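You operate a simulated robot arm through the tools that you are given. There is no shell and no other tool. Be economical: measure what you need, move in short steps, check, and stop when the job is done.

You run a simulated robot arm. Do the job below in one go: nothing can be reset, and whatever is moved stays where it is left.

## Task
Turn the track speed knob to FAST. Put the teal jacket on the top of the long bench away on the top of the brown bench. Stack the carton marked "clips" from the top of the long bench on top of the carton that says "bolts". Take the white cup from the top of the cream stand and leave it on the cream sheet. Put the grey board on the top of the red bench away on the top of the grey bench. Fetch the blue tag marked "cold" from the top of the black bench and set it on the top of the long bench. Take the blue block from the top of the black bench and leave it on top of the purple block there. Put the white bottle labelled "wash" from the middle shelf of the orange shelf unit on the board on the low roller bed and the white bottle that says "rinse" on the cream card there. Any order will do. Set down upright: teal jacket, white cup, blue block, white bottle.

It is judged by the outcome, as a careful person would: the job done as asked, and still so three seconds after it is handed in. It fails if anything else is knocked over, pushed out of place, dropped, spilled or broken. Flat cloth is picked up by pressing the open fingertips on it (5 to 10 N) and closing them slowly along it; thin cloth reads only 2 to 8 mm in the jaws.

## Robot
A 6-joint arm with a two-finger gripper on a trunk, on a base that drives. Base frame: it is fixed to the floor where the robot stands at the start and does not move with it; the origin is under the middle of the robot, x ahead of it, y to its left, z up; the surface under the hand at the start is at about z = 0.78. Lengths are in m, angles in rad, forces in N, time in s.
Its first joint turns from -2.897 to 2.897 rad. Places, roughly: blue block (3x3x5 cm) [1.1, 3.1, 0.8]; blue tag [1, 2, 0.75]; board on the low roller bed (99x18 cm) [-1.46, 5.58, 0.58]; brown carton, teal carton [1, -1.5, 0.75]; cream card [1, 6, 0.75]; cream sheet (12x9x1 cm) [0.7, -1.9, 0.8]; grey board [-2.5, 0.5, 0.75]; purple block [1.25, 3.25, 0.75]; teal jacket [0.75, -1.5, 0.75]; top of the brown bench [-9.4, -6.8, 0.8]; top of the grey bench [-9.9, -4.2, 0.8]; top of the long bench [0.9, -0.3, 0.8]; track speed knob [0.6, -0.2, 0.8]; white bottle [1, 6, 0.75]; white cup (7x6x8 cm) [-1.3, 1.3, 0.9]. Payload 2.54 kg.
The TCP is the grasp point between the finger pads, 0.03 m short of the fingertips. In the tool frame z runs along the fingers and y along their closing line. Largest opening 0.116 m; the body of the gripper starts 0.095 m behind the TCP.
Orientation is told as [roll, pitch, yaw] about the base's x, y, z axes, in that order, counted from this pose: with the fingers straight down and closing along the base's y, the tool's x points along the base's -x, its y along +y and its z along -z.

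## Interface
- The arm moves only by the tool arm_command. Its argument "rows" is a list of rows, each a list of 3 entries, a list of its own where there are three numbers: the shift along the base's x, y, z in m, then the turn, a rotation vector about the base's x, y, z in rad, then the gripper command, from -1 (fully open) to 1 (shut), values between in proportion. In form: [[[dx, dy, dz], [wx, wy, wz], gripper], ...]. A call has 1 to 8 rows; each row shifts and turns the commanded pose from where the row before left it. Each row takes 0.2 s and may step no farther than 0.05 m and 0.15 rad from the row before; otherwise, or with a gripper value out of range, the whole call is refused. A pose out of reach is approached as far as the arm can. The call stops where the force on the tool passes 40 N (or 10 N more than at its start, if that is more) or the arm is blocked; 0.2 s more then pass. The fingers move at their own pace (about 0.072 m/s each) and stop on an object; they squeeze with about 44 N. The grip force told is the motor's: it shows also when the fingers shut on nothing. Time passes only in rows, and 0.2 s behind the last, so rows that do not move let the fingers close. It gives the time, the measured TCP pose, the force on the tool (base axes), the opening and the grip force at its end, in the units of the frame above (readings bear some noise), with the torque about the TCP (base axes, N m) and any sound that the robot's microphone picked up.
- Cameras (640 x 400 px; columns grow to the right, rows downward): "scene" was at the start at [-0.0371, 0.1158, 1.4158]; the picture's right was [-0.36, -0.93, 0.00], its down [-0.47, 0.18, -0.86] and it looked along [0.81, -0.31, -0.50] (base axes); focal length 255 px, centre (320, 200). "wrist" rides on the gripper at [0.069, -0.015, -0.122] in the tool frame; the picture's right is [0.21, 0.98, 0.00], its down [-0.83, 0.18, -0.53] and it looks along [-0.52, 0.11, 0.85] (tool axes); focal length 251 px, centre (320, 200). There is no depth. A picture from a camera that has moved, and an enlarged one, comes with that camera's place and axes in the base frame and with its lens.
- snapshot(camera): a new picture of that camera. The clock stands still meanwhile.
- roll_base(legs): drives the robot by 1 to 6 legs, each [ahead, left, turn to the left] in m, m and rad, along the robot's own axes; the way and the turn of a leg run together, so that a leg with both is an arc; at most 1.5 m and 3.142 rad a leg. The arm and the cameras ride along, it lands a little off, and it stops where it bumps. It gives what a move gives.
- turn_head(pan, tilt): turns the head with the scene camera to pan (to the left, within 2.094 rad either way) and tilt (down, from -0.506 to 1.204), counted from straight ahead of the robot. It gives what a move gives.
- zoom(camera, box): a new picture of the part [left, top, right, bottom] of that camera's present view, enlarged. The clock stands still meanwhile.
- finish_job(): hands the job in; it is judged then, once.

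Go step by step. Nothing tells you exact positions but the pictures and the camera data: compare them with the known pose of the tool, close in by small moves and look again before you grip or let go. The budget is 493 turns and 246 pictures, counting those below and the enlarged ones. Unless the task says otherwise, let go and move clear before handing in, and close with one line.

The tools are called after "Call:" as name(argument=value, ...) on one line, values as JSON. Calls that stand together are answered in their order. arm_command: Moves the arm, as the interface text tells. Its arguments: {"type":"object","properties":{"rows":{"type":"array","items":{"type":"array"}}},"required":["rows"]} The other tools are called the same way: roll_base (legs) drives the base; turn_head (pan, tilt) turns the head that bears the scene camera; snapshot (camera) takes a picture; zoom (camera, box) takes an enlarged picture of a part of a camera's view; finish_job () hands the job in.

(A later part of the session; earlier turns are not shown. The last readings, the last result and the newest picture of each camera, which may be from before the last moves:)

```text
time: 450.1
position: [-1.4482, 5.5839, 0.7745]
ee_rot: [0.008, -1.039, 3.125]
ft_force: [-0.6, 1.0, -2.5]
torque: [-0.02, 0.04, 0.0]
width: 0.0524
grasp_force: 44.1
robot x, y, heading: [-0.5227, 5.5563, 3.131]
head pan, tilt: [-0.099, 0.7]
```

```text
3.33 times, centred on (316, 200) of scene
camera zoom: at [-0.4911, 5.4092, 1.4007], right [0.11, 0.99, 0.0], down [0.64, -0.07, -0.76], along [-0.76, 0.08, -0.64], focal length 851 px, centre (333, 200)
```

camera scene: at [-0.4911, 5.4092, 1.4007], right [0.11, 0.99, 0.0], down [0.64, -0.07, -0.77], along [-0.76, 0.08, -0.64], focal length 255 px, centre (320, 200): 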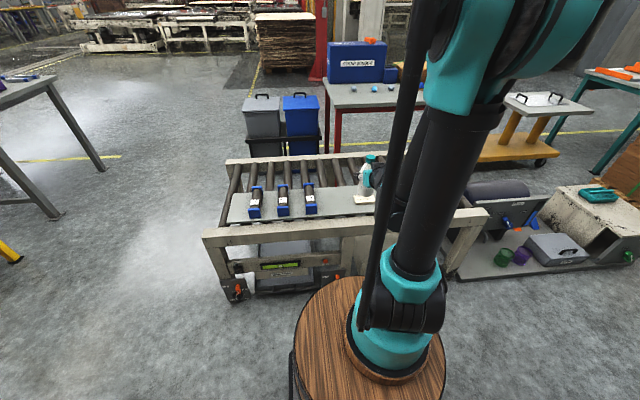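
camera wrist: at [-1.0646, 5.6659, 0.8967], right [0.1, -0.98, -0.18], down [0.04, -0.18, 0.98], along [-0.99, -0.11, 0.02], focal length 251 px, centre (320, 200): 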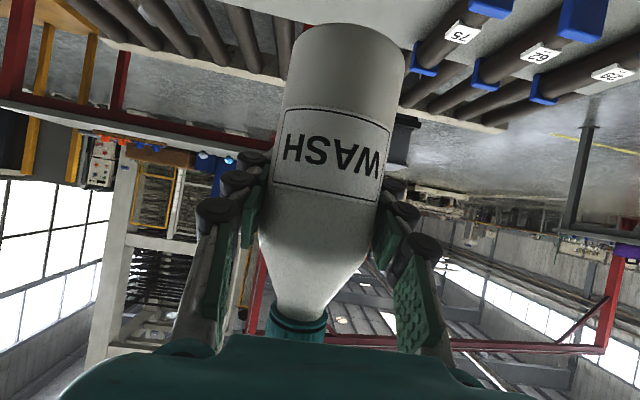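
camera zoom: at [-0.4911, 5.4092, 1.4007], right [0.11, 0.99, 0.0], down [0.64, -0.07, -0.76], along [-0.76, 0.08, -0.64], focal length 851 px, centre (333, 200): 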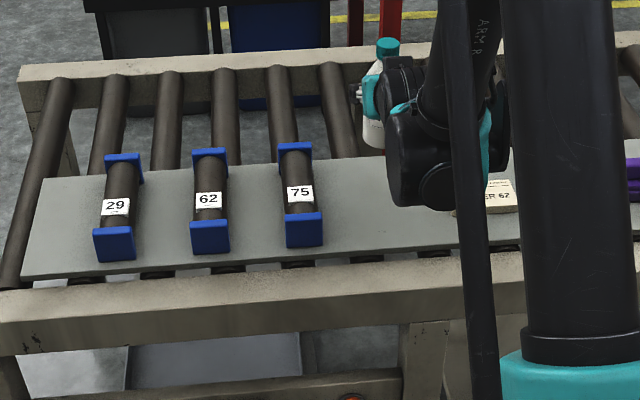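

Call:
arm_command(rows=[[[0, 0, -0.03], [0, 0, 0], 0.4], [[0, 0, -0.03], [0, 0, 0], 0.4], [[0, 0, -0.025], [0, 0, 0], 0.4], [[0, 0, 0], [0, 0, 0], 0.4]])

Call:
zoom(camera="scene", box=[260, 140, 420, 240])

Call:
snapshot(camera="wrist")

```text
time: 451.1
position: [-1.4784, 5.5802, 0.7139]
ee_rot: [0.006, -1.036, 3.125]
ft_force: [0.4, 0.0, -3.0]
torque: [0.0, 0.07, 0.02]
width: 0.0523
grasp_force: 43.9
out of reach, approached as far as the arm can: row 2, 3
robot x, y, heading: [-0.5246, 5.5536, 3.135]
head pan, tilt: [-0.099, 0.7]
```

```text
4.00 times, centred on (340, 190) of scene
camera zoom: at [-0.4912, 5.4092, 1.4007], right [0.11, 0.99, 0.0], down [0.64, -0.07, -0.76], along [-0.76, 0.08, -0.64], focal length 1021 px, centre (240, 240)
```

zoom: 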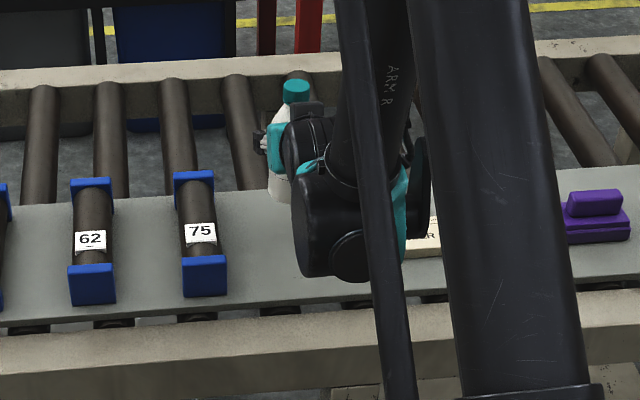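

```text
109 pictures are left
camera wrist: at [-1.3374, 5.5935, 0.7176], right [0.1, -0.98, -0.18], down [0.04, -0.18, 0.98], along [-0.99, -0.11, 0.02], focal length 251 px, centre (320, 200)
```

wrist: 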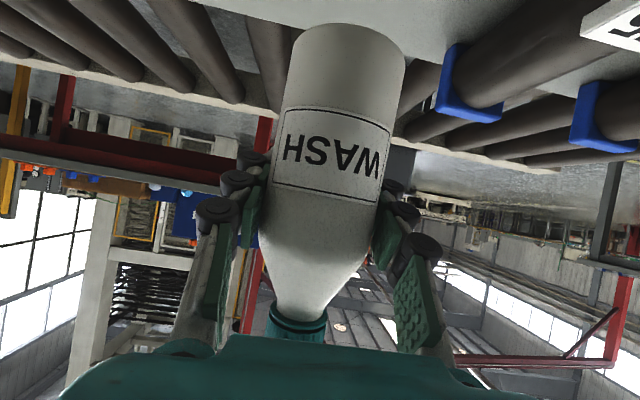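

The arm is too folded to go lower here. I'll rise, back the base off, and extend the arm more.

Call:
arm_command(rows=[[[0.0, 0, 0.04], [0, 0, 0], 0.4], [[0, 0, 0.04], [0, 0, 0], 0.4], [[0, 0, 0], [0, 0, 0], 0.4]])

Call:
roll_base(legs=[[-0.22, 0, 0]])

Call:
arm_command(rows=[[[-0.035, 0, 0], [0, 0, 0], 0.4], [[-0.035, 0, 0], [0, 0, 0], 0.4], [[-0.035, 0, 0], [0, 0, 0], 0.4], [[-0.035, 0, 0], [0, 0, 0], 0.4], [[-0.035, 0, 0], [0, 0, 0], 0.4], [[0, 0, 0], [0, 0, 0], 0.4]])

```text
time: 451.9
position: [-1.4772, 5.582, 0.7955]
ee_rot: [0.008, -1.042, 3.125]
ft_force: [0.0, -0.6, -2.0]
torque: [-0.02, 0.03, -0.03]
width: 0.0523
grasp_force: 44.3
robot x, y, heading: [-0.5234, 5.5517, 3.133]
head pan, tilt: [-0.099, 0.7]
```

```text
time: 453.6
position: [-1.2526, 5.5812, 0.7954]
ee_rot: [0.008, -1.04, 3.127]
ft_force: [-0.3, 0.0, -2.4]
torque: [0.02, 0.05, -0.01]
width: 0.0526
grasp_force: 44.3
robot x, y, heading: [-0.3008, 5.5504, 3.132]
head pan, tilt: [-0.099, 0.7]
```

```text
time: 455.0
position: [-1.4271, 5.5837, 0.7928]
ee_rot: [0.008, -1.039, 3.124]
ft_force: [1.1, -0.3, -3.2]
torque: [-0.03, 0.04, 0.0]
width: 0.0524
grasp_force: 44.3
robot x, y, heading: [-0.2964, 5.5505, 3.134]
head pan, tilt: [-0.099, 0.7]
```

Call:
arm_command(rows=[[[-0.023, 0, -0.03], [0, 0, 0], 0.4], [[0, 0, -0.03], [0, 0, 0], 0.4], [[0, 0, -0.03], [0, 0, 0], 0.4], [[0, 0, -0.02], [0, 0, 0], 0.4], [[0, 0, 0], [0, 0, 0], 0.4]])

Call:
turn_head(pan=0.25, tilt=0.6)

Call:
snapshot(camera="scene")

Call:
snapshot(camera="wrist")

```text
time: 456.2
position: [-1.4505, 5.5825, 0.6836]
ee_rot: [0.009, -1.039, 3.125]
ft_force: [0.8, 0.1, -1.3]
torque: [0.0, 0.03, 0.0]
width: 0.0523
grasp_force: 43.8
robot x, y, heading: [-0.2983, 5.5529, 3.132]
head pan, tilt: [-0.099, 0.7]
```

```text
time: 457.1
position: [-1.45, 5.5824, 0.6849]
ee_rot: [0.009, -1.04, 3.126]
ft_force: [-0.5, 0.1, -3.4]
torque: [-0.01, 0.04, 0.0]
width: 0.0525
grasp_force: 44.5
robot x, y, heading: [-0.2958, 5.553, 3.129]
head pan, tilt: [0.25, 0.6]
```

```text
108 pictures are left
camera scene: at [-0.2673, 5.3772, 1.4093], right [-0.24, 0.97, 0.0], down [0.55, 0.13, -0.82], along [-0.8, -0.2, -0.57], focal length 255 px, centre (320, 200)
```

scene: 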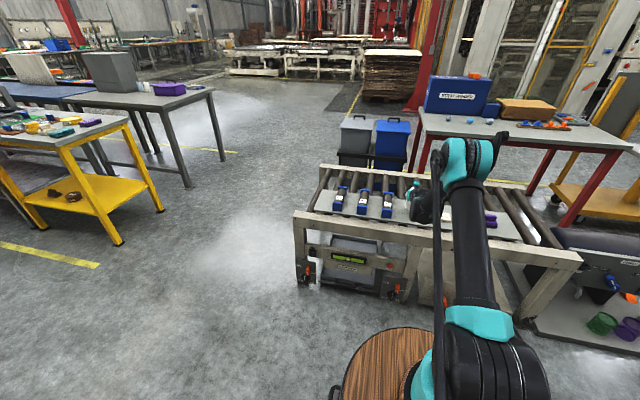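

```text
107 pictures are left
camera wrist: at [-1.3097, 5.5958, 0.6872], right [0.1, -0.98, -0.18], down [0.04, -0.18, 0.98], along [-0.99, -0.11, 0.02], focal length 251 px, centre (320, 200)
```

wrist: 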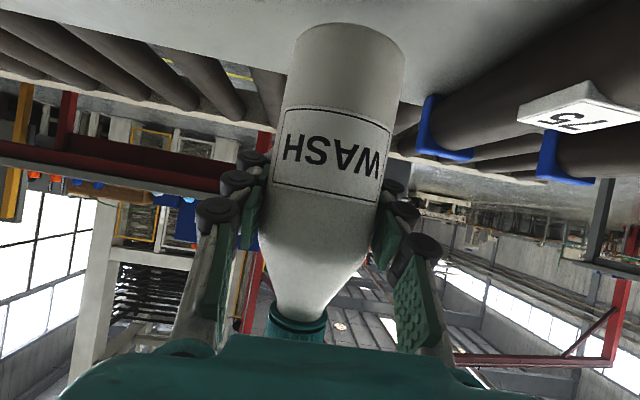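

Call:
zoom(camera="scene", box=[320, 160, 448, 240])

```text
5.00 times, centred on (384, 200) of scene
camera zoom: at [-0.2673, 5.3772, 1.4093], right [-0.24, 0.97, 0.0], down [0.55, 0.13, -0.82], along [-0.8, -0.2, -0.57], focal length 1276 px, centre (0, 200)
```

zoom: 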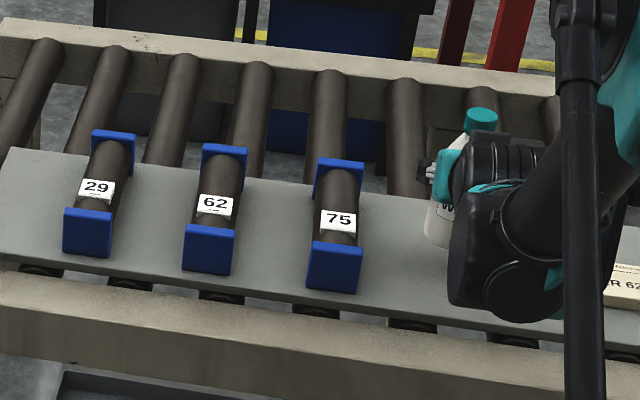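

Call:
arm_command(rows=[[[0, 0, -0.01], [0, 0, 0], 0.4], [[0, 0, -0.01], [0, 0, 0], 0.4], [[0, 0, -0.004], [0, 0, 0], 0.4], [[0, 0, -0.003], [0, 0, 0], 0.4], [[0, 0, 0], [0, 0, 0], 0.4]])

```text
time: 458.2
position: [-1.4489, 5.581, 0.6568]
ee_rot: [0.008, -1.041, 3.126]
ft_force: [0.9, -0.1, -3.5]
torque: [0.03, 0.04, 0.0]
width: 0.0524
grasp_force: 44.7
robot x, y, heading: [-0.2967, 5.5513, 3.131]
head pan, tilt: [0.25, 0.6]
```

Call:
arm_command(rows=[[[0, 0, -0.003], [0, 0, 0], 0.4], [[0, 0, -0.002], [0, 0, 0], 0.4], [[0, 0, -0.002], [0, 0, 0], 0.4], [[0, 0, 0], [0, 0, 0], 0.4]])

Call:
snapshot(camera="wrist")

```text
time: 459.2
position: [-1.4501, 5.5814, 0.6497]
ee_rot: [0.01, -1.04, 3.126]
ft_force: [-0.2, -0.6, -2.6]
torque: [0.0, 0.01, 0.01]
width: 0.0523
grasp_force: 43.8
robot x, y, heading: [-0.298, 5.5493, 3.13]
head pan, tilt: [0.25, 0.6]
```

```text
105 pictures are left
camera wrist: at [-1.3092, 5.5949, 0.6533], right [0.1, -0.98, -0.18], down [0.04, -0.18, 0.98], along [-0.99, -0.11, 0.02], focal length 251 px, centre (320, 200)
```

wrist: 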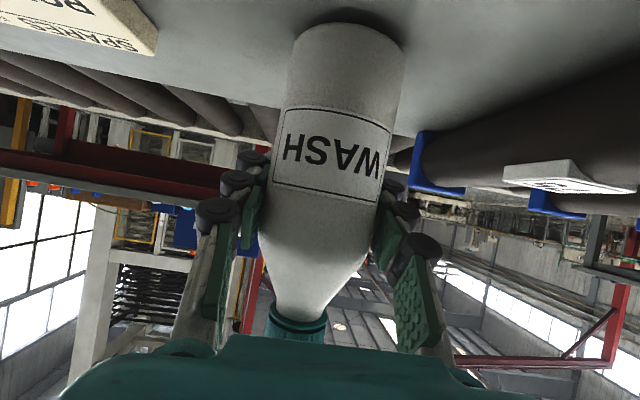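

Call:
arm_command(rows=[[[0, 0, -0.002], [0, 0, 0], 0.4], [[0, 0, -0.002], [0, 0, 0], 0.4], [[0, 0, -0.002], [0, 0, 0], 0.4], [[0, 0, 0], [0, 0, 0], 0.4]])

```text
time: 460.2
position: [-1.4499, 5.5809, 0.6469]
ee_rot: [0.008, -1.042, 3.128]
ft_force: [-1.6, 2.9, 11.4]
torque: [0.51, 0.01, 0.06]
width: 0.0523
grasp_force: 44.2
robot x, y, heading: [-0.2999, 5.548, 3.135]
head pan, tilt: [0.25, 0.6]
```

Contact with the board. I'll open slowly and retreat back along the tool axis.

Call:
arm_command(rows=[[[0, 0, 0], [0, 0, 0], -0.05], [[0, 0, 0], [0, 0, 0], -0.25], [[0, 0, 0], [0, 0, 0], -0.4], [[0.025, 0, 0.01], [0, 0, 0], -0.4], [[0.04, 0, 0.02], [0, 0, 0], -0.4], [[0.04, 0, 0.025], [0, 0, 0], -0.4], [[0.04, 0, 0.025], [0, 0, 0], -0.4], [[0.03, 0, 0.035], [0, 0, 0], -0.4]])

Call:
snapshot(camera="wrist")

```text
time: 462.1
position: [-1.2745, 5.5839, 0.7596]
ee_rot: [0.009, -1.04, 3.125]
ft_force: [0.2, -0.2, -0.7]
torque: [0.03, -0.02, -0.01]
width: 0.0815
grasp_force: 0.1
robot x, y, heading: [-0.2995, 5.554, 3.134]
head pan, tilt: [0.25, 0.6]
```

```text
104 pictures are left
camera wrist: at [-1.1331, 5.5967, 0.762], right [0.1, -0.98, -0.18], down [0.04, -0.18, 0.98], along [-0.99, -0.11, 0.02], focal length 251 px, centre (320, 200)
```

wrist: 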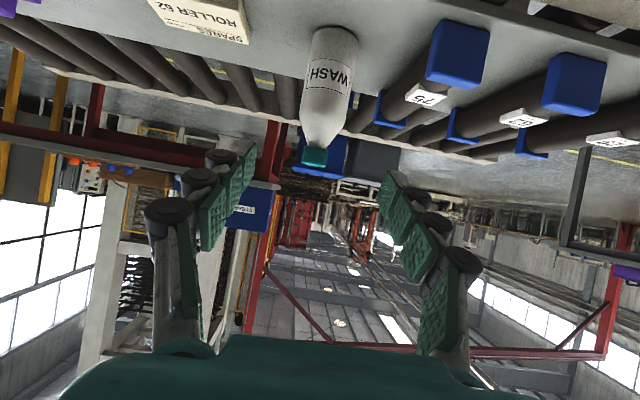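

WASH stands on the board. Now I'll retract, turn back to the shelf for RINSE.

Call:
arm_command(rows=[[[0.03, 0, 0.035], [0, 0, 0], -0.6], [[0.03, 0, 0.035], [0, 0, 0], -0.6], [[0.03, 0, 0.03], [0, 0, 0], -0.6], [[0.03, 0, 0.03], [0, 0, 0], -0.6], [[0.04, 0, 0.01], [0, 0, 0], -0.6], [[0.04, 0, 0.0], [0, 0, 0], -0.6]])

Call:
roll_base(legs=[[0, 0, -3.13], [0.35, 0.32, 0]])

Call:
snapshot(camera="wrist")

Call:
turn_head(pan=0.1, tilt=0.5)

Call:
snapshot(camera="scene")

```text
time: 463.4
position: [-1.0729, 5.5807, 0.9028]
ee_rot: [0.008, -1.041, 3.125]
ft_force: [-0.4, -0.1, -1.0]
torque: [-0.01, -0.05, 0.0]
width: 0.0929
grasp_force: 0.1
robot x, y, heading: [-0.2987, 5.5488, 3.129]
head pan, tilt: [0.25, 0.6]
```

```text
time: 473.8
position: [0.8385, 5.7831, 0.9028]
ee_rot: [0.008, -1.041, -0.072]
ft_force: [-0.2, 0.5, -0.3]
torque: [0.0, -0.01, 0.02]
width: 0.0928
grasp_force: 0.1
robot x, y, heading: [0.0708, 5.8538, -0.062]
head pan, tilt: [0.25, 0.6]
```

```text
103 pictures are left
camera wrist: at [0.6979, 5.776, 0.9059], right [-0.05, 0.98, -0.18], down [-0.03, 0.18, 0.98], along [1.0, 0.05, 0.02], focal length 251 px, centre (320, 200)
```

wrist: 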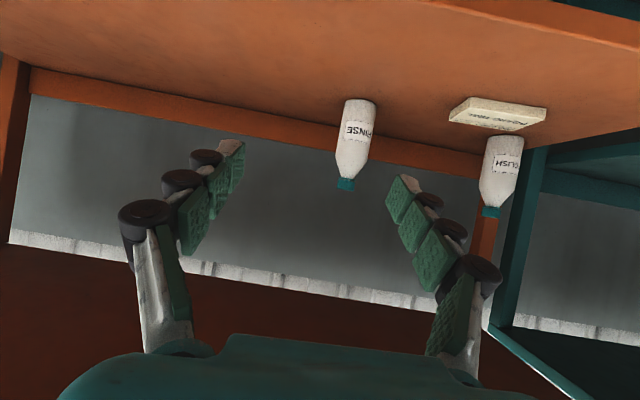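

```text
time: 474.4
position: [0.8382, 5.7812, 0.902]
ee_rot: [0.011, -1.041, -0.072]
ft_force: [-0.2, 0.8, 0.3]
torque: [0.04, 0.02, 0.02]
width: 0.0928
grasp_force: 0.0
robot x, y, heading: [0.0704, 5.8559, -0.06]
head pan, tilt: [0.099, 0.499]
```

```text
102 pictures are left
camera scene: at [0.0465, 6.014, 1.4183], right [0.04, -1.0, 0.0], down [-0.48, -0.02, -0.88], along [0.88, 0.03, -0.48], focal length 255 px, centre (320, 200)
```

scene: 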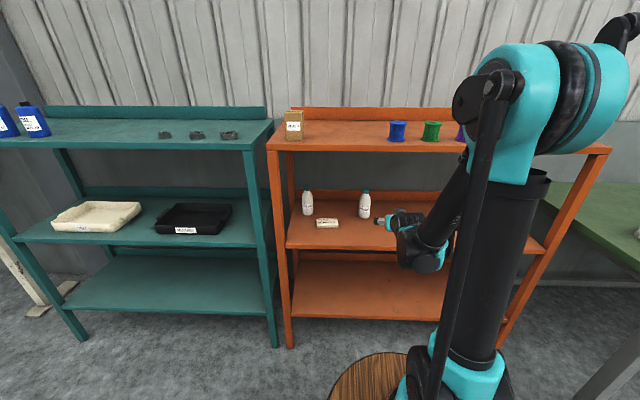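

RINSE is at about (1.13, 5.836) and the cream card at about (1.03, 6.01). I'll line up on RINSE.

Call:
arm_command(rows=[[[0.02, 0.02, -0.01], [0, 0, 0.015], -0.6], [[0.03, 0.02, -0.01], [0, 0, 0.015], -0.6], [[0.04, 0.012, -0.015], [0, 0, 0.015], -0.6], [[0.04, 0.002, -0.015], [0, 0, 0.015], -0.6], [[0.04, 0, -0.015], [0, 0, 0], -0.6], [[0, 0, 0], [0, 0, 0], -0.6]])

Call:
snapshot(camera="wrist")

```text
time: 475.9
position: [1.0119, 5.8388, 0.8382]
ee_rot: [0.007, -1.04, -0.009]
ft_force: [0.6, 0.5, 0.6]
torque: [0.01, -0.02, -0.02]
width: 0.0927
grasp_force: 0.0
robot x, y, heading: [0.0676, 5.8568, -0.061]
head pan, tilt: [0.099, 0.499]
```

```text
101 pictures are left
camera wrist: at [0.8718, 5.8247, 0.8417], right [-0.11, 0.98, -0.18], down [-0.04, 0.18, 0.98], along [0.99, 0.11, 0.02], focal length 251 px, centre (320, 200)
```

wrist: 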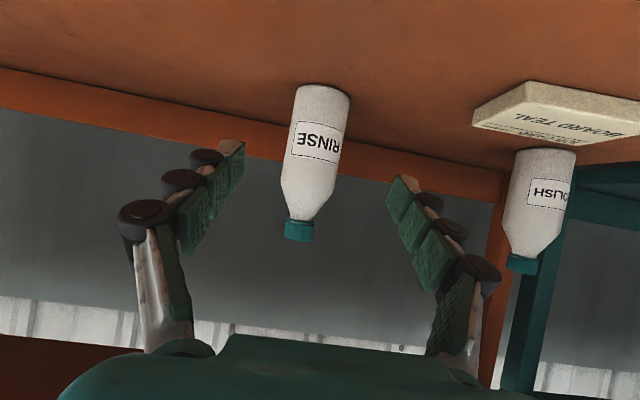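

Call:
arm_command(rows=[[[0.035, 0.0, -0.01], [0, 0, 0], -0.6], [[0.035, 0.001, -0.01], [0, 0, 0], -0.6], [[0.033, 0, -0.006], [0, 0, 0], -0.6], [[0, 0, 0], [0, 0, 0], -0.6]])

Call:
snapshot(camera="wrist")

```text
time: 476.9
position: [1.1127, 5.8388, 0.8117]
ee_rot: [0.01, -1.038, -0.011]
ft_force: [-0.3, -0.2, -0.3]
torque: [0.01, -0.02, -0.02]
width: 0.0931
grasp_force: 0.1
robot x, y, heading: [0.0677, 5.8543, -0.059]
head pan, tilt: [0.099, 0.499]
```

```text
100 pictures are left
camera wrist: at [0.9729, 5.8236, 0.8139], right [-0.1, 0.98, -0.18], down [-0.04, 0.18, 0.98], along [0.99, 0.11, 0.02], focal length 251 px, centre (320, 200)
```

wrist: 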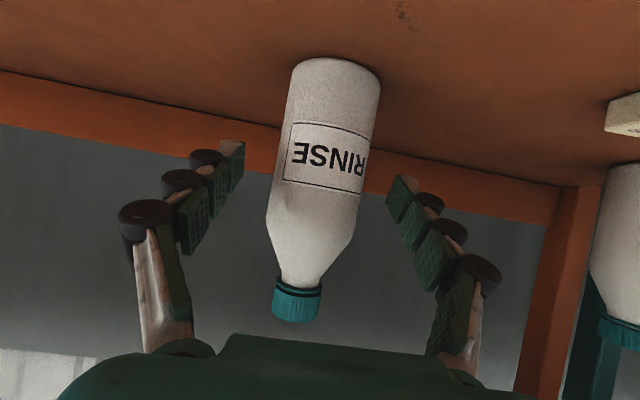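

Call:
arm_command(rows=[[[0, 0, 0], [0, 0, 0], -0.2], [[0, 0, 0], [0, 0, 0], 0.2], [[0, 0, 0], [0, 0, 0], 0.4], [[0, 0, 0], [0, 0, 0], 0.4], [[0, 0, 0.01], [0, 0, 0], 0.4], [[0, 0, 0.02], [0, 0, 0], 0.4], [[-0.02, 0, 0.02], [0, 0, 0], 0.4]])

Call:
snapshot(camera="wrist")

```text
time: 478.4
position: [1.0917, 5.8375, 0.861]
ee_rot: [0.008, -1.041, -0.009]
ft_force: [-0.4, -0.1, -3.3]
torque: [0.01, 0.07, 0.0]
width: 0.054
grasp_force: 44.0
robot x, y, heading: [0.067, 5.8503, -0.065]
head pan, tilt: [0.099, 0.499]
```

```text
99 pictures are left
camera wrist: at [0.9514, 5.823, 0.8646], right [-0.11, 0.98, -0.18], down [-0.04, 0.18, 0.98], along [0.99, 0.11, 0.02], focal length 251 px, centre (320, 200)
```

wrist: 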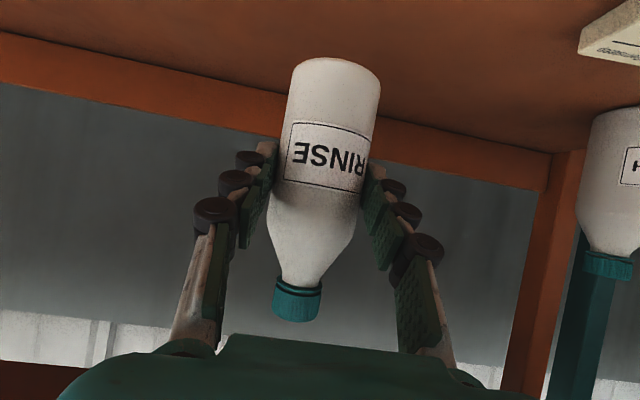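

RINSE is held. I'll carry it over the card at (1.043, 6.008).

Call:
arm_command(rows=[[[-0.02, 0.03, 0.005], [0, 0, 0], 0.4], [[-0.015, 0.04, 0], [0, 0, 0], 0.4], [[-0.01, 0.045, 0], [0, 0, 0], 0.4], [[-0.005, 0.045, 0], [0, 0, 0], 0.4], [[0, 0.01, 0], [0, 0, 0], 0.4], [[0, 0, 0], [0, 0, 0], 0.4]])

Call:
snapshot(camera="wrist")

Call:
zoom(camera="scene", box=[280, 170, 408, 250])

```text
time: 479.9
position: [1.0406, 6.0079, 0.869]
ee_rot: [0.008, -1.04, -0.01]
ft_force: [0.3, -0.3, -3.5]
torque: [-0.03, 0.03, -0.05]
width: 0.054
grasp_force: 43.9
robot x, y, heading: [0.0641, 5.8593, -0.063]
head pan, tilt: [0.099, 0.499]
```

```text
98 pictures are left
camera wrist: at [0.9009, 5.9919, 0.8721], right [-0.11, 0.98, -0.18], down [-0.04, 0.18, 0.98], along [0.99, 0.11, 0.02], focal length 251 px, centre (320, 200)
```

wrist: 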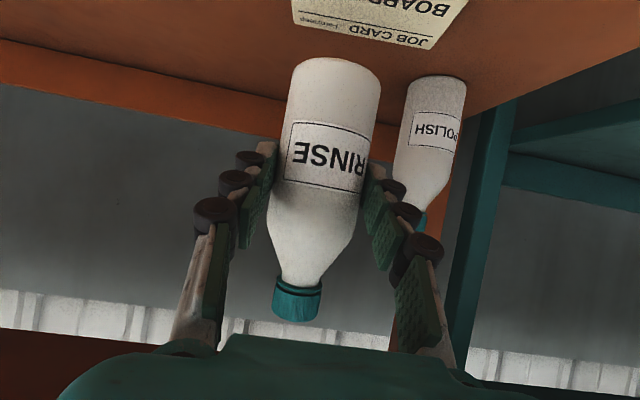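

```text
5.00 times, centred on (344, 210) of scene
camera zoom: at [0.0466, 6.0141, 1.4184], right [0.04, -1.0, 0.0], down [-0.48, -0.02, -0.88], along [0.88, 0.03, -0.48], focal length 1276 px, centre (200, 150)
```

zoom: 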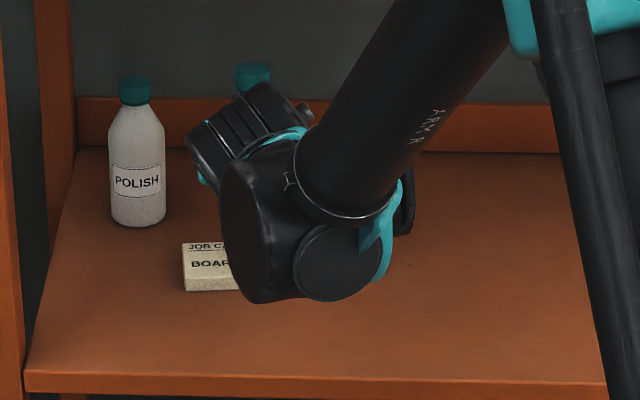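

Aligned; the card centre is (1.041, 6.014). I'll lower slowly.

Call:
arm_command(rows=[[[0, 0.006, -0.015], [0, 0, 0], 0.4], [[0, 0, -0.012], [0, 0, 0], 0.4], [[0, 0, -0.006], [0, 0, 0], 0.4], [[0, 0, -0.004], [0, 0, 0], 0.4], [[0, 0, 0], [0, 0, 0], 0.4]])

Call:
snapshot(camera="wrist")

```text
time: 481.1
position: [1.0404, 6.0137, 0.8314]
ee_rot: [0.009, -1.04, -0.011]
ft_force: [0.5, -0.3, -2.8]
torque: [-0.01, 0.02, 0.01]
width: 0.0539
grasp_force: 43.9
robot x, y, heading: [0.0682, 5.8578, -0.062]
head pan, tilt: [0.099, 0.499]
```

```text
96 pictures are left
camera wrist: at [0.9011, 5.9986, 0.8341], right [-0.11, 0.98, -0.18], down [-0.04, 0.18, 0.98], along [0.99, 0.11, 0.02], focal length 251 px, centre (320, 200)
```

wrist: 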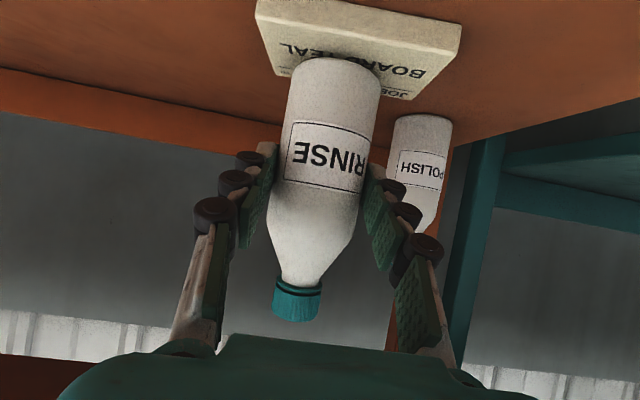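

Call:
arm_command(rows=[[[0, 0.005, -0.002], [0, 0, 0], 0.4], [[0, 0, -0.002], [0, 0, 0], 0.4], [[0, 0, -0.002], [0, 0, 0], 0.4], [[0, 0, 0], [0, 0, 0], 0.4]])

```text
time: 482.1
position: [1.0414, 6.0181, 0.8242]
ee_rot: [0.01, -1.044, -0.01]
ft_force: [3.1, -0.2, 29.3]
torque: [-0.23, -0.78, 0.08]
width: 0.0543
grasp_force: 44.0
robot x, y, heading: [0.0706, 5.8563, -0.064]
head pan, tilt: [0.099, 0.499]
```

Contact. I'll relieve slightly, release and withdraw.

Call:
arm_command(rows=[[[0, 0, 0.002], [0, 0, 0], 0.4], [[0, 0, 0], [0, 0, 0], -0.05], [[0, 0, 0], [0, 0, 0], -0.2], [[0, 0, 0], [0, 0, 0], -0.35], [[-0.025, 0, 0.008], [0, 0, 0], -0.35], [[-0.04, 0, 0.015], [0, 0, 0], -0.35], [[-0.04, 0, 0.015], [0, 0, 0], -0.35], [[-0.04, 0, 0.015], [0, 0, 0], -0.35]])

Call:
snapshot(camera="wrist")

```text
time: 483.9
position: [0.8976, 6.0201, 0.8787]
ee_rot: [0.009, -1.039, -0.014]
ft_force: [-0.2, -0.3, 0.0]
torque: [0.02, 0.0, -0.01]
width: 0.0782
grasp_force: 0.0
robot x, y, heading: [0.0669, 5.8509, -0.063]
head pan, tilt: [0.099, 0.499]
```

```text
95 pictures are left
camera wrist: at [0.757, 6.0048, 0.8823], right [-0.1, 0.98, -0.18], down [-0.04, 0.18, 0.98], along [0.99, 0.11, 0.02], focal length 251 px, centre (320, 200)
```

wrist: 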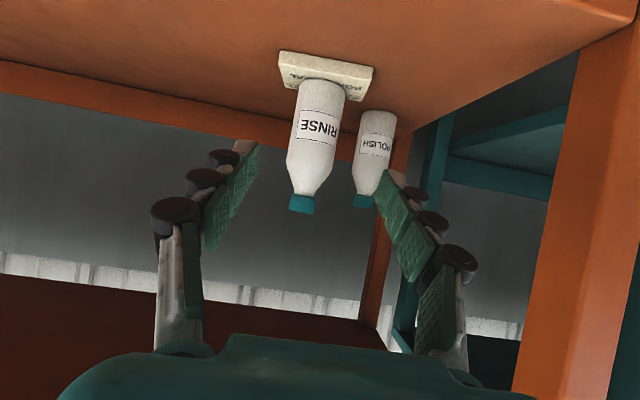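

RINSE stands on the card. Now I'll back out, straighten the tool, and head for the grey board on the red bench.

Call:
roll_base(legs=[[-0.5, 0, 0.06]])

Call:
arm_command(rows=[[[0, 0, 0.04], [0, 0.1, 0], -0.6], [[0, 0, 0.04], [0, 0.14, 0], -0.6], [[0, 0, 0.04], [0, 0.14, 0], -0.6], [[0, 0, 0.04], [0, 0.14, 0], -0.6], [[0, 0, 0.04], [0, 0.14, 0], -0.6], [[0, 0, 0.02], [0, 0.14, 0], -0.6], [[0, 0, 0], [0, 0.14, 0], -0.6], [[-0.04, 0, 0], [0, 0.1, 0], -0.6]])

Call:
arm_command(rows=[[[-0.045, 0, 0], [0, 0, 0], -0.6], [[-0.045, 0, 0], [0, 0, 0], -0.6], [[-0.045, -0.01, 0], [0, 0, 0], -0.6], [[-0.045, -0.01, 0], [0, 0, 0], -0.6], [[-0.045, -0.01, 0], [0, 0, 0], -0.6]])

Call:
zoom(camera="scene", box=[280, 150, 460, 280])

```text
time: 486.8
position: [0.3814, 6.0863, 0.8783]
ee_rot: [0.009, -1.039, 0.049]
ft_force: [0.1, 0.0, -0.4]
torque: [0.0, 0.0, -0.02]
width: 0.0781
grasp_force: 0.1
robot x, y, heading: [-0.4382, 5.8731, -0.005]
head pan, tilt: [0.099, 0.499]
```

```text
time: 488.6
position: [0.3423, 6.0888, 1.0989]
ee_rot: [0.052, 0.002, 0.025]
ft_force: [-0.9, 0.2, 0.0]
torque: [0.04, 0.01, -0.03]
width: 0.0928
grasp_force: 0.0
robot x, y, heading: [-0.4375, 5.8711, -0.006]
head pan, tilt: [0.099, 0.499]
```

```text
time: 489.8
position: [0.1179, 6.0551, 1.0959]
ee_rot: [0.05, 0.001, 0.027]
ft_force: [0.6, 1.2, -0.6]
torque: [-0.06, 0.06, 0.03]
width: 0.0925
grasp_force: 0.0
robot x, y, heading: [-0.4335, 5.8698, -0.004]
head pan, tilt: [0.099, 0.499]
```

```text
3.08 times, centred on (370, 215) of scene
camera zoom: at [-0.4664, 6.0296, 1.4184], right [0.1, -1.0, 0.0], down [-0.48, -0.05, -0.88], along [0.87, 0.08, -0.48], focal length 785 px, centre (166, 154)
```

zoom: 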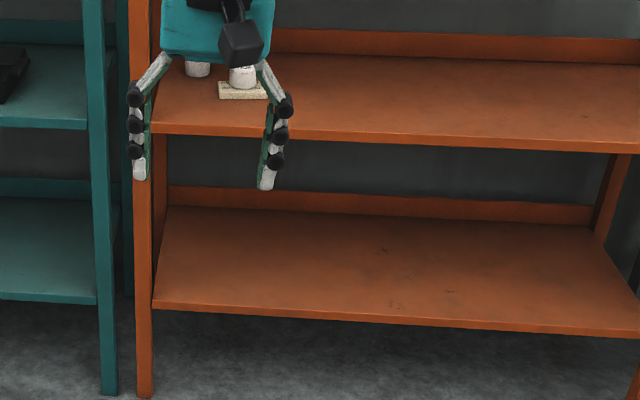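

I'll strafe to the passage at y ≈ 4.25 and look through it.

Call:
arm_command(rows=[[[0, 0, 0.03], [-0.05, 0, -0.02], -0.6], [[0, 0, 0.02], [0, 0, 0], -0.6]])

Call:
roll_base(legs=[[0, -1.4, 0], [0, -0.22, 0]])

Call:
turn_head(pan=-2.09, tilt=0.3)

Call:
snapshot(camera="scene")

Call:
turn_head(pan=2.09, tilt=0.3)

Call:
snapshot(camera="scene")

```text
time: 490.4
position: [0.1175, 6.0591, 1.1489]
ee_rot: [0.0, 0.0, 0.006]
ft_force: [0.3, -0.2, 0.3]
torque: [-0.02, 0.02, -0.03]
width: 0.093
grasp_force: 0.1
robot x, y, heading: [-0.4348, 5.8711, -0.003]
head pan, tilt: [0.099, 0.499]
```

```text
time: 498.7
position: [0.0913, 4.4085, 1.1484]
ee_rot: [0.002, -0.001, -0.019]
ft_force: [-0.4, 0.3, -0.9]
torque: [-0.02, -0.01, 0.02]
width: 0.0927
grasp_force: 0.1
robot x, y, heading: [-0.4679, 4.2344, -0.027]
head pan, tilt: [0.099, 0.499]
```

```text
time: 500.8
position: [0.0914, 4.4093, 1.1486]
ee_rot: [0.0, 0.0, -0.019]
ft_force: [-0.4, -1.2, 0.6]
torque: [0.03, 0.01, 0.0]
width: 0.0929
grasp_force: 0.1
robot x, y, heading: [-0.4662, 4.237, -0.028]
head pan, tilt: [-2.089, 0.3]
```

```text
93 pictures are left
camera scene: at [-0.6312, 4.3083, 1.4368], right [-0.86, 0.52, 0.0], down [0.15, 0.25, -0.96], along [-0.5, -0.82, -0.3], focal length 255 px, centre (320, 200)
```

scene: 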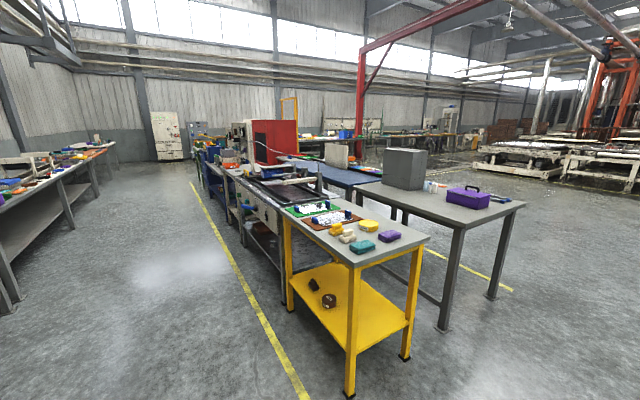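

```text
time: 504.2
position: [0.0913, 4.4092, 1.1479]
ee_rot: [0.001, -0.001, -0.019]
ft_force: [0.0, -0.3, -1.1]
torque: [0.0, -0.04, 0.01]
width: 0.093
grasp_force: 0.2
robot x, y, heading: [-0.4665, 4.2376, -0.03]
head pan, tilt: [2.089, 0.3]
```

```text
92 pictures are left
camera scene: at [-0.6268, 4.4705, 1.4368], right [0.88, 0.47, 0.0], down [0.14, -0.26, -0.96], along [-0.45, 0.84, -0.3], focal length 255 px, centre (320, 200)
```

scene: 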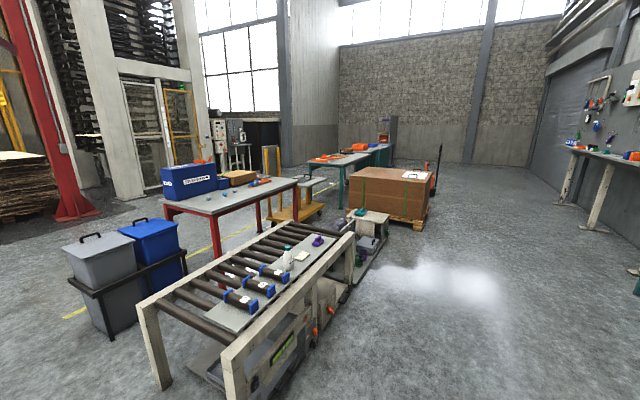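

The island's west side has a clear aisle beyond the yellow line at x ≈ -3.1. I'll back through the passage to x ≈ -3.5, then strafe toward y ≈ 0.5.

Call:
roll_base(legs=[[0, 0, 0.03], [-1.4, 0, 0], [-1.4, 0, 0], [-0.25, 0, 0]])

Call:
turn_head(pan=-1.2, tilt=0.3)

Call:
snapshot(camera="scene")

```text
time: 519.5
position: [-2.9356, 4.4364, 1.149]
ee_rot: [0.0, 0.0, -0.034]
ft_force: [0.5, 0.2, 0.1]
torque: [0.01, 0.0, 0.01]
width: 0.0928
grasp_force: 0.1
robot x, y, heading: [-3.4948, 4.271, -0.046]
head pan, tilt: [2.089, 0.3]
```

```text
time: 522.2
position: [-2.9347, 4.4365, 1.1477]
ee_rot: [0.002, -0.001, -0.037]
ft_force: [0.7, -0.6, 0.0]
torque: [0.01, 0.0, 0.01]
width: 0.0928
grasp_force: 0.0
robot x, y, heading: [-3.4961, 4.2744, -0.047]
head pan, tilt: [-1.201, 0.3]
```

```text
91 pictures are left
camera scene: at [-3.5802, 4.3376, 1.4368], right [-0.95, -0.32, 0.0], down [-0.09, 0.28, -0.96], along [0.31, -0.9, -0.3], focal length 255 px, centre (320, 200)
```

scene: 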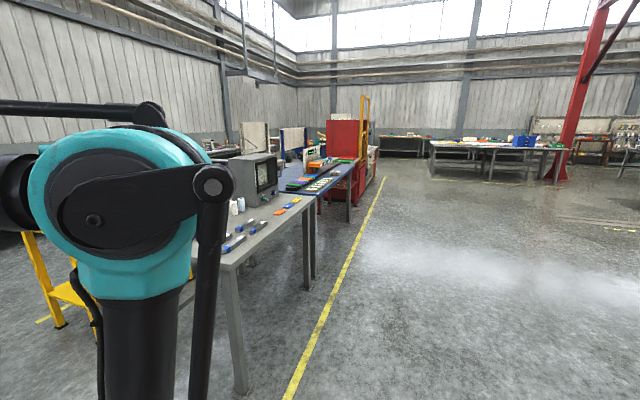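

Call:
roll_base(legs=[[-0.25, 0, 0.046], [0, -1.3, 0], [0, -1.3, 0], [0, -1.1, 0]])

Call:
turn_head(pan=0.1, tilt=0.45)

Call:
snapshot(camera="scene")

```text
time: 541.6
position: [-2.9997, 0.8022, 1.1505]
ee_rot: [0.002, 0.001, 0.083]
ft_force: [0.4, -0.1, 0.7]
torque: [0.0, 0.01, 0.03]
width: 0.0928
grasp_force: 0.0
robot x, y, heading: [-3.5351, 0.5738, 0.08]
head pan, tilt: [-1.201, 0.3]
```

```text
time: 543.1
position: [-2.9993, 0.8023, 1.1489]
ee_rot: [0.001, 0.001, 0.084]
ft_force: [-1.1, -0.9, -0.5]
torque: [0.03, 0.04, -0.01]
width: 0.093
grasp_force: 0.0
robot x, y, heading: [-3.5381, 0.5691, 0.077]
head pan, tilt: [0.099, 0.45]
```

```text
90 pictures are left
camera scene: at [-3.5779, 0.7271, 1.4229], right [0.17, -0.98, 0.0], down [-0.43, -0.08, -0.9], along [0.89, 0.16, -0.44], focal length 255 px, centre (320, 200)
```

scene: 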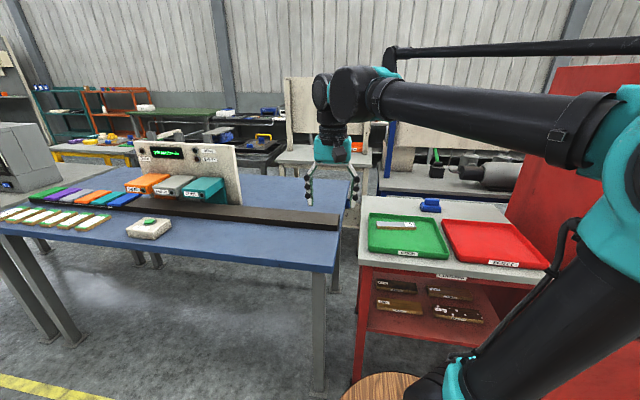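

Call:
zoom(camera="scene", box=[350, 180, 560, 330])

```text
2.67 times, centred on (455, 255) of scene
camera zoom: at [-3.5779, 0.7271, 1.4229], right [0.17, -0.98, 0.0], down [-0.43, -0.08, -0.9], along [0.89, 0.16, -0.44], focal length 681 px, centre (-40, 53)
```

zoom: 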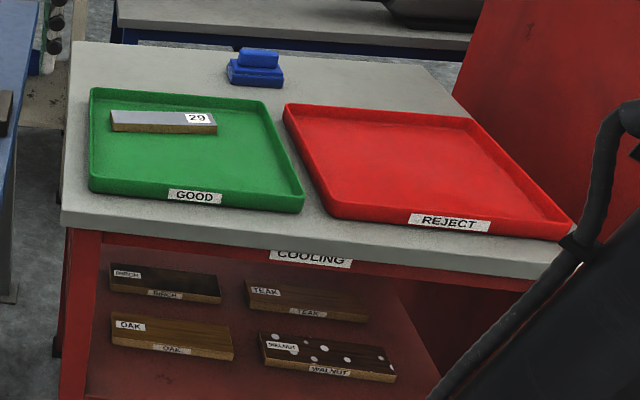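

The grey board (29) lies in the green GOOD tray, centre ≈ (-2.523, 0.563), long axis along y. I'll drive a bit closer and turn the gripper across it.

Call:
roll_base(legs=[[0.15, 0, -0.077]])

Call:
arm_command(rows=[[[0.03, -0.01, 0], [0, 0, 0.145], -0.5], [[0.03, -0.01, 0], [0, 0, 0.145], -0.5], [[0.03, -0.01, 0], [0, 0, 0.145], -0.5], [[0.03, -0.01, 0], [0, 0, 0.145], -0.5], [[0.03, -0.01, 0], [0, 0, 0.145], -0.5], [[0.03, -0.01, 0], [0, 0, 0.145], -0.5], [[0.03, -0.01, 0], [0, 0, 0.145], -0.5], [[0.03, -0.01, 0], [0, 0, 0.145], -0.5]])

Call:
snapshot(camera="wrist")

```text
time: 544.4
position: [-2.8364, 0.7644, 1.1493]
ee_rot: [0.002, 0.002, 0.005]
ft_force: [0.1, -0.5, 0.0]
torque: [0.01, 0.0, -0.03]
width: 0.093
grasp_force: 0.2
robot x, y, heading: [-3.3914, 0.577, -0.003]
head pan, tilt: [0.099, 0.45]
```

```text
time: 546.2
position: [-2.5963, 0.6835, 1.1481]
ee_rot: [0.002, 0.001, 1.168]
ft_force: [-0.8, -0.9, 0.8]
torque: [-0.01, -0.04, 0.02]
width: 0.0868
grasp_force: 0.2
robot x, y, heading: [-3.3862, 0.5774, -0.003]
head pan, tilt: [0.099, 0.45]
```

```text
88 pictures are left
camera wrist: at [-2.6099, 0.6139, 1.2705], right [-0.98, 0.19, 0.0], down [0.16, 0.83, 0.53], along [0.1, 0.52, -0.85], focal length 251 px, centre (320, 200)
```

wrist: 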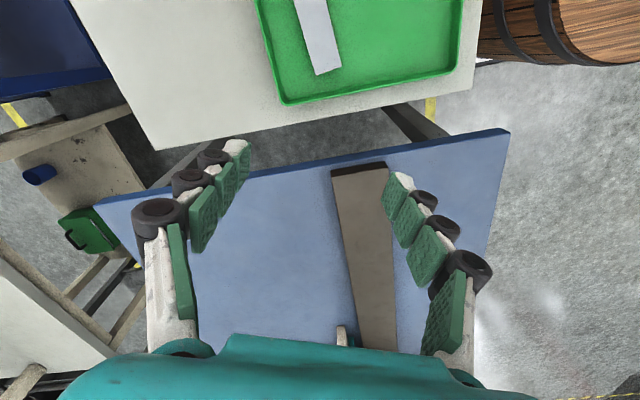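

Call:
arm_command(rows=[[[0.019, -0.03, 0], [0, 0, 0.1], -0.5], [[0.019, -0.03, 0], [0, 0, 0.1], -0.5], [[0.019, -0.03, -0.02], [0, 0, 0.1], -0.5], [[0.019, -0.03, -0.02], [0, 0, 0.1], -0.5], [[0, 0, -0.04], [0, 0, 0], -0.5], [[0, 0, 0], [0, 0, 0], -0.5]])

Call:
snapshot(camera="wrist")

```text
time: 547.6
position: [-2.5219, 0.5627, 1.0669]
ee_rot: [0.002, 0.001, 1.566]
ft_force: [-0.6, 0.2, 0.1]
torque: [-0.03, 0.03, 0.02]
width: 0.0871
grasp_force: 0.0
robot x, y, heading: [-3.3879, 0.5788, -0.007]
head pan, tilt: [0.099, 0.45]
```

```text
87 pictures are left
camera wrist: at [-2.5063, 0.4926, 1.1895], right [-0.98, -0.21, 0.0], down [-0.18, 0.83, 0.53], along [-0.11, 0.52, -0.85], focal length 251 px, centre (320, 200)
```

wrist: 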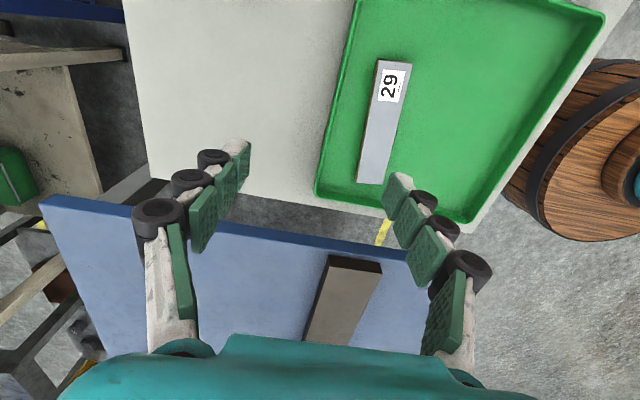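

The bench top is at z ≈ 0.83; the board is centred at (-2.608, 0.572), yaw about +0.14, roughly 37 mm wide. I'll correct and descend.

Call:
arm_command(rows=[[[-0.03, 0.003, -0.02], [0, 0, 0.07], -0.1], [[-0.03, 0.003, -0.02], [0, 0, 0.07], -0.1], [[-0.026, 0.003, -0.03], [0, 0, 0], -0.1], [[0, 0, -0.04], [0, 0, 0], -0.1], [[0, 0, 0], [0, 0, 0], -0.1]])

Call:
snapshot(camera="wrist")

```text
time: 548.8
position: [-2.6093, 0.57, 0.9563]
ee_rot: [0.0, 0.0, 1.705]
ft_force: [-0.1, -0.4, 0.3]
torque: [-0.01, 0.0, 0.0]
width: 0.0637
grasp_force: 0.1
robot x, y, heading: [-3.3868, 0.5791, -0.004]
head pan, tilt: [0.099, 0.45]
```

```text
86 pictures are left
camera wrist: at [-2.5841, 0.5031, 1.0792], right [-0.94, -0.34, 0.0], down [-0.29, 0.79, 0.53], along [-0.18, 0.5, -0.85], focal length 251 px, centre (320, 200)
```

wrist: 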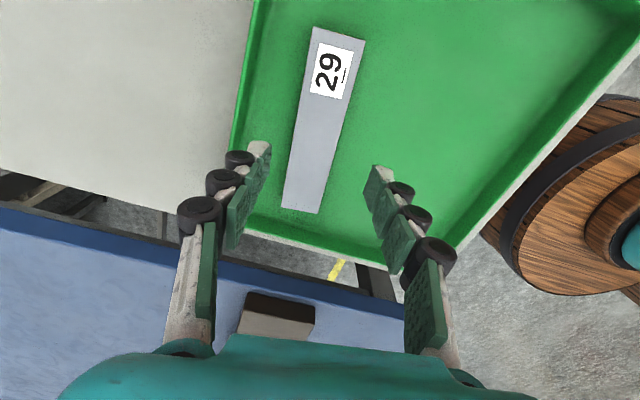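

Call:
arm_command(rows=[[[0.003, 0.005, -0.04], [0, 0, -0.01], -0.1], [[0, 0, -0.03], [0, 0, 0], -0.1], [[0, 0, -0.012], [0, 0, 0], -0.1], [[0, 0, 0], [0, 0, 0], -0.1]])

Call:
snapshot(camera="wrist")

```text
time: 549.8
position: [-2.6024, 0.5768, 0.8775]
ee_rot: [0.002, 0.0, 1.695]
ft_force: [0.9, -0.6, 0.8]
torque: [0.0, 0.01, 0.01]
width: 0.064
grasp_force: 0.0
robot x, y, heading: [-3.39, 0.578, -0.013]
head pan, tilt: [0.099, 0.45]
```

```text
85 pictures are left
camera wrist: at [-2.5787, 0.5106, 0.9995], right [-0.94, -0.33, 0.0], down [-0.28, 0.8, 0.53], along [-0.18, 0.5, -0.85], focal length 251 px, centre (320, 200)
```

wrist: 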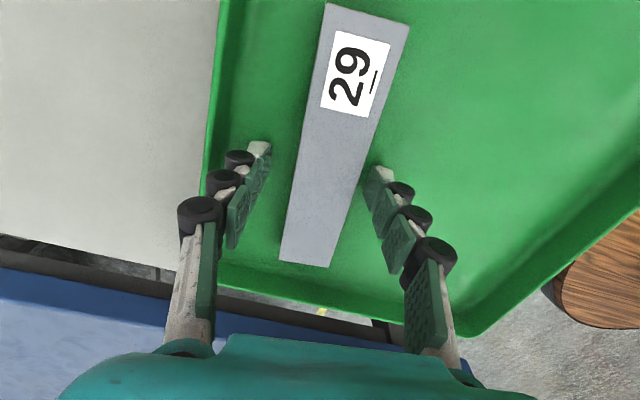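

Call:
arm_command(rows=[[[0, 0, -0.005], [0, 0, 0], -0.1], [[0, 0, -0.004], [0, 0, 0], -0.1], [[0, 0, -0.003], [0, 0, 0], -0.1], [[0, 0, 0], [0, 0, 0], -0.1]])

```text
time: 550.4
position: [-2.605, 0.5771, 0.8738]
ee_rot: [-0.002, 0.002, 1.696]
ft_force: [-5.6, -1.3, 63.4]
torque: [-0.06, 0.36, 0.01]
width: 0.0569
grasp_force: 28.7
robot x, y, heading: [-3.3905, 0.5721, 0.003]
head pan, tilt: [0.099, 0.45]
stopped in row 2: the force on the tool passed its limit at 52 N (the readings are from after the stop); the commanded pose is now the measured one
```

Touching the tray floor. I'll raise 3 mm and close.

Call:
arm_command(rows=[[[0, 0, 0.002], [0, 0, 0], 0], [[0, 0, 0.002], [0, 0, 0], 0.2], [[0, 0, 0], [0, 0, 0], 0.5], [[0, 0, 0], [0, 0, 0], 0.8], [[0, 0, 0], [0, 0, 0], 0.8]])

Call:
snapshot(camera="wrist")

```text
time: 551.6
position: [-2.6026, 0.5767, 0.875]
ee_rot: [-0.001, -0.001, 1.695]
ft_force: [-6.7, 2.5, 17.5]
torque: [0.06, 0.28, 0.02]
width: 0.0387
grasp_force: 44.7
robot x, y, heading: [-3.3921, 0.5757, -0.002]
head pan, tilt: [0.099, 0.45]
```

```text
84 pictures are left
camera wrist: at [-2.5792, 0.5102, 0.9974], right [-0.94, -0.33, 0.0], down [-0.28, 0.8, 0.53], along [-0.18, 0.5, -0.85], focal length 251 px, centre (320, 200)
```

wrist: 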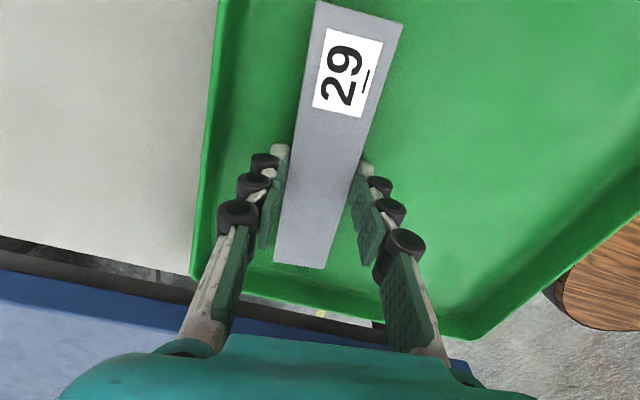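

Board gripped at 39 mm. Lifting straight up.

Call:
arm_command(rows=[[[0, 0, 0.01], [0, 0, 0], 0.8], [[0, 0, 0.03], [0, 0, 0], 0.8], [[0, 0, 0.045], [0, 0, 0], 0.8], [[0, 0, 0.045], [0, 0, 0], 0.8], [[-0.02, 0, 0.045], [0, 0, 0], 0.8], [[-0.04, 0, 0.025], [0, 0, 0], 0.8], [[-0.045, 0, 0.02], [0, 0, 0], 0.8], [[-0.045, 0, 0.02], [0, 0, 0], 0.8]])

Call:
snapshot(camera="wrist")

Call:
snapshot(camera="scene")

```text
time: 553.4
position: [-2.7492, 0.5785, 1.117]
ee_rot: [0.001, 0.0, 1.694]
ft_force: [0.9, 0.3, -1.3]
torque: [0.0, 0.05, 0.0]
width: 0.0387
grasp_force: 43.6
robot x, y, heading: [-3.393, 0.5757, -0.006]
head pan, tilt: [0.099, 0.45]
```

```text
83 pictures are left
camera wrist: at [-2.7244, 0.5114, 1.2392], right [-0.94, -0.33, 0.0], down [-0.28, 0.8, 0.53], along [-0.18, 0.5, -0.85], focal length 251 px, centre (320, 200)
```

wrist: 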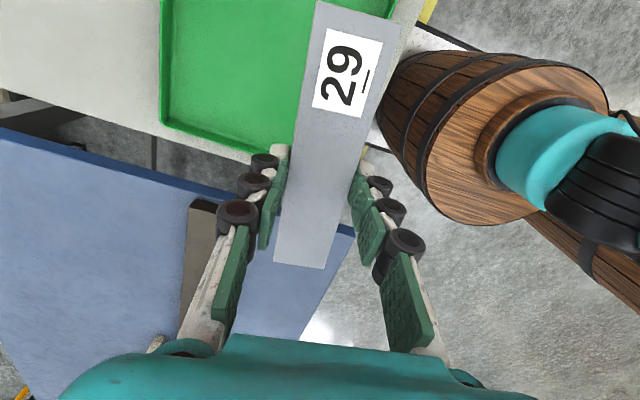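

```text
82 pictures are left
camera scene: at [-3.4187, 0.7352, 1.4229], right [0.1, -1.0, 0.0], down [-0.43, -0.04, -0.9], along [0.9, 0.09, -0.44], focal length 255 px, centre (320, 200)
```

scene: 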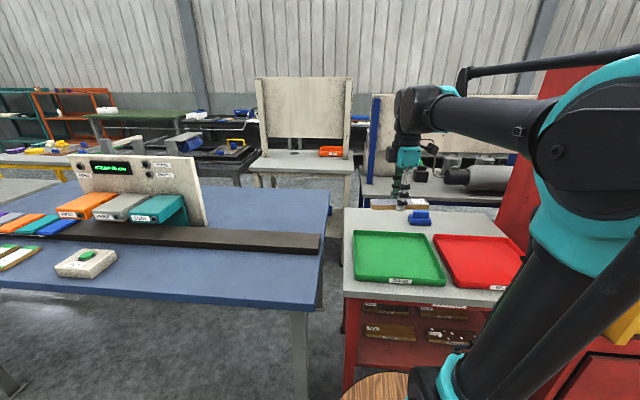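

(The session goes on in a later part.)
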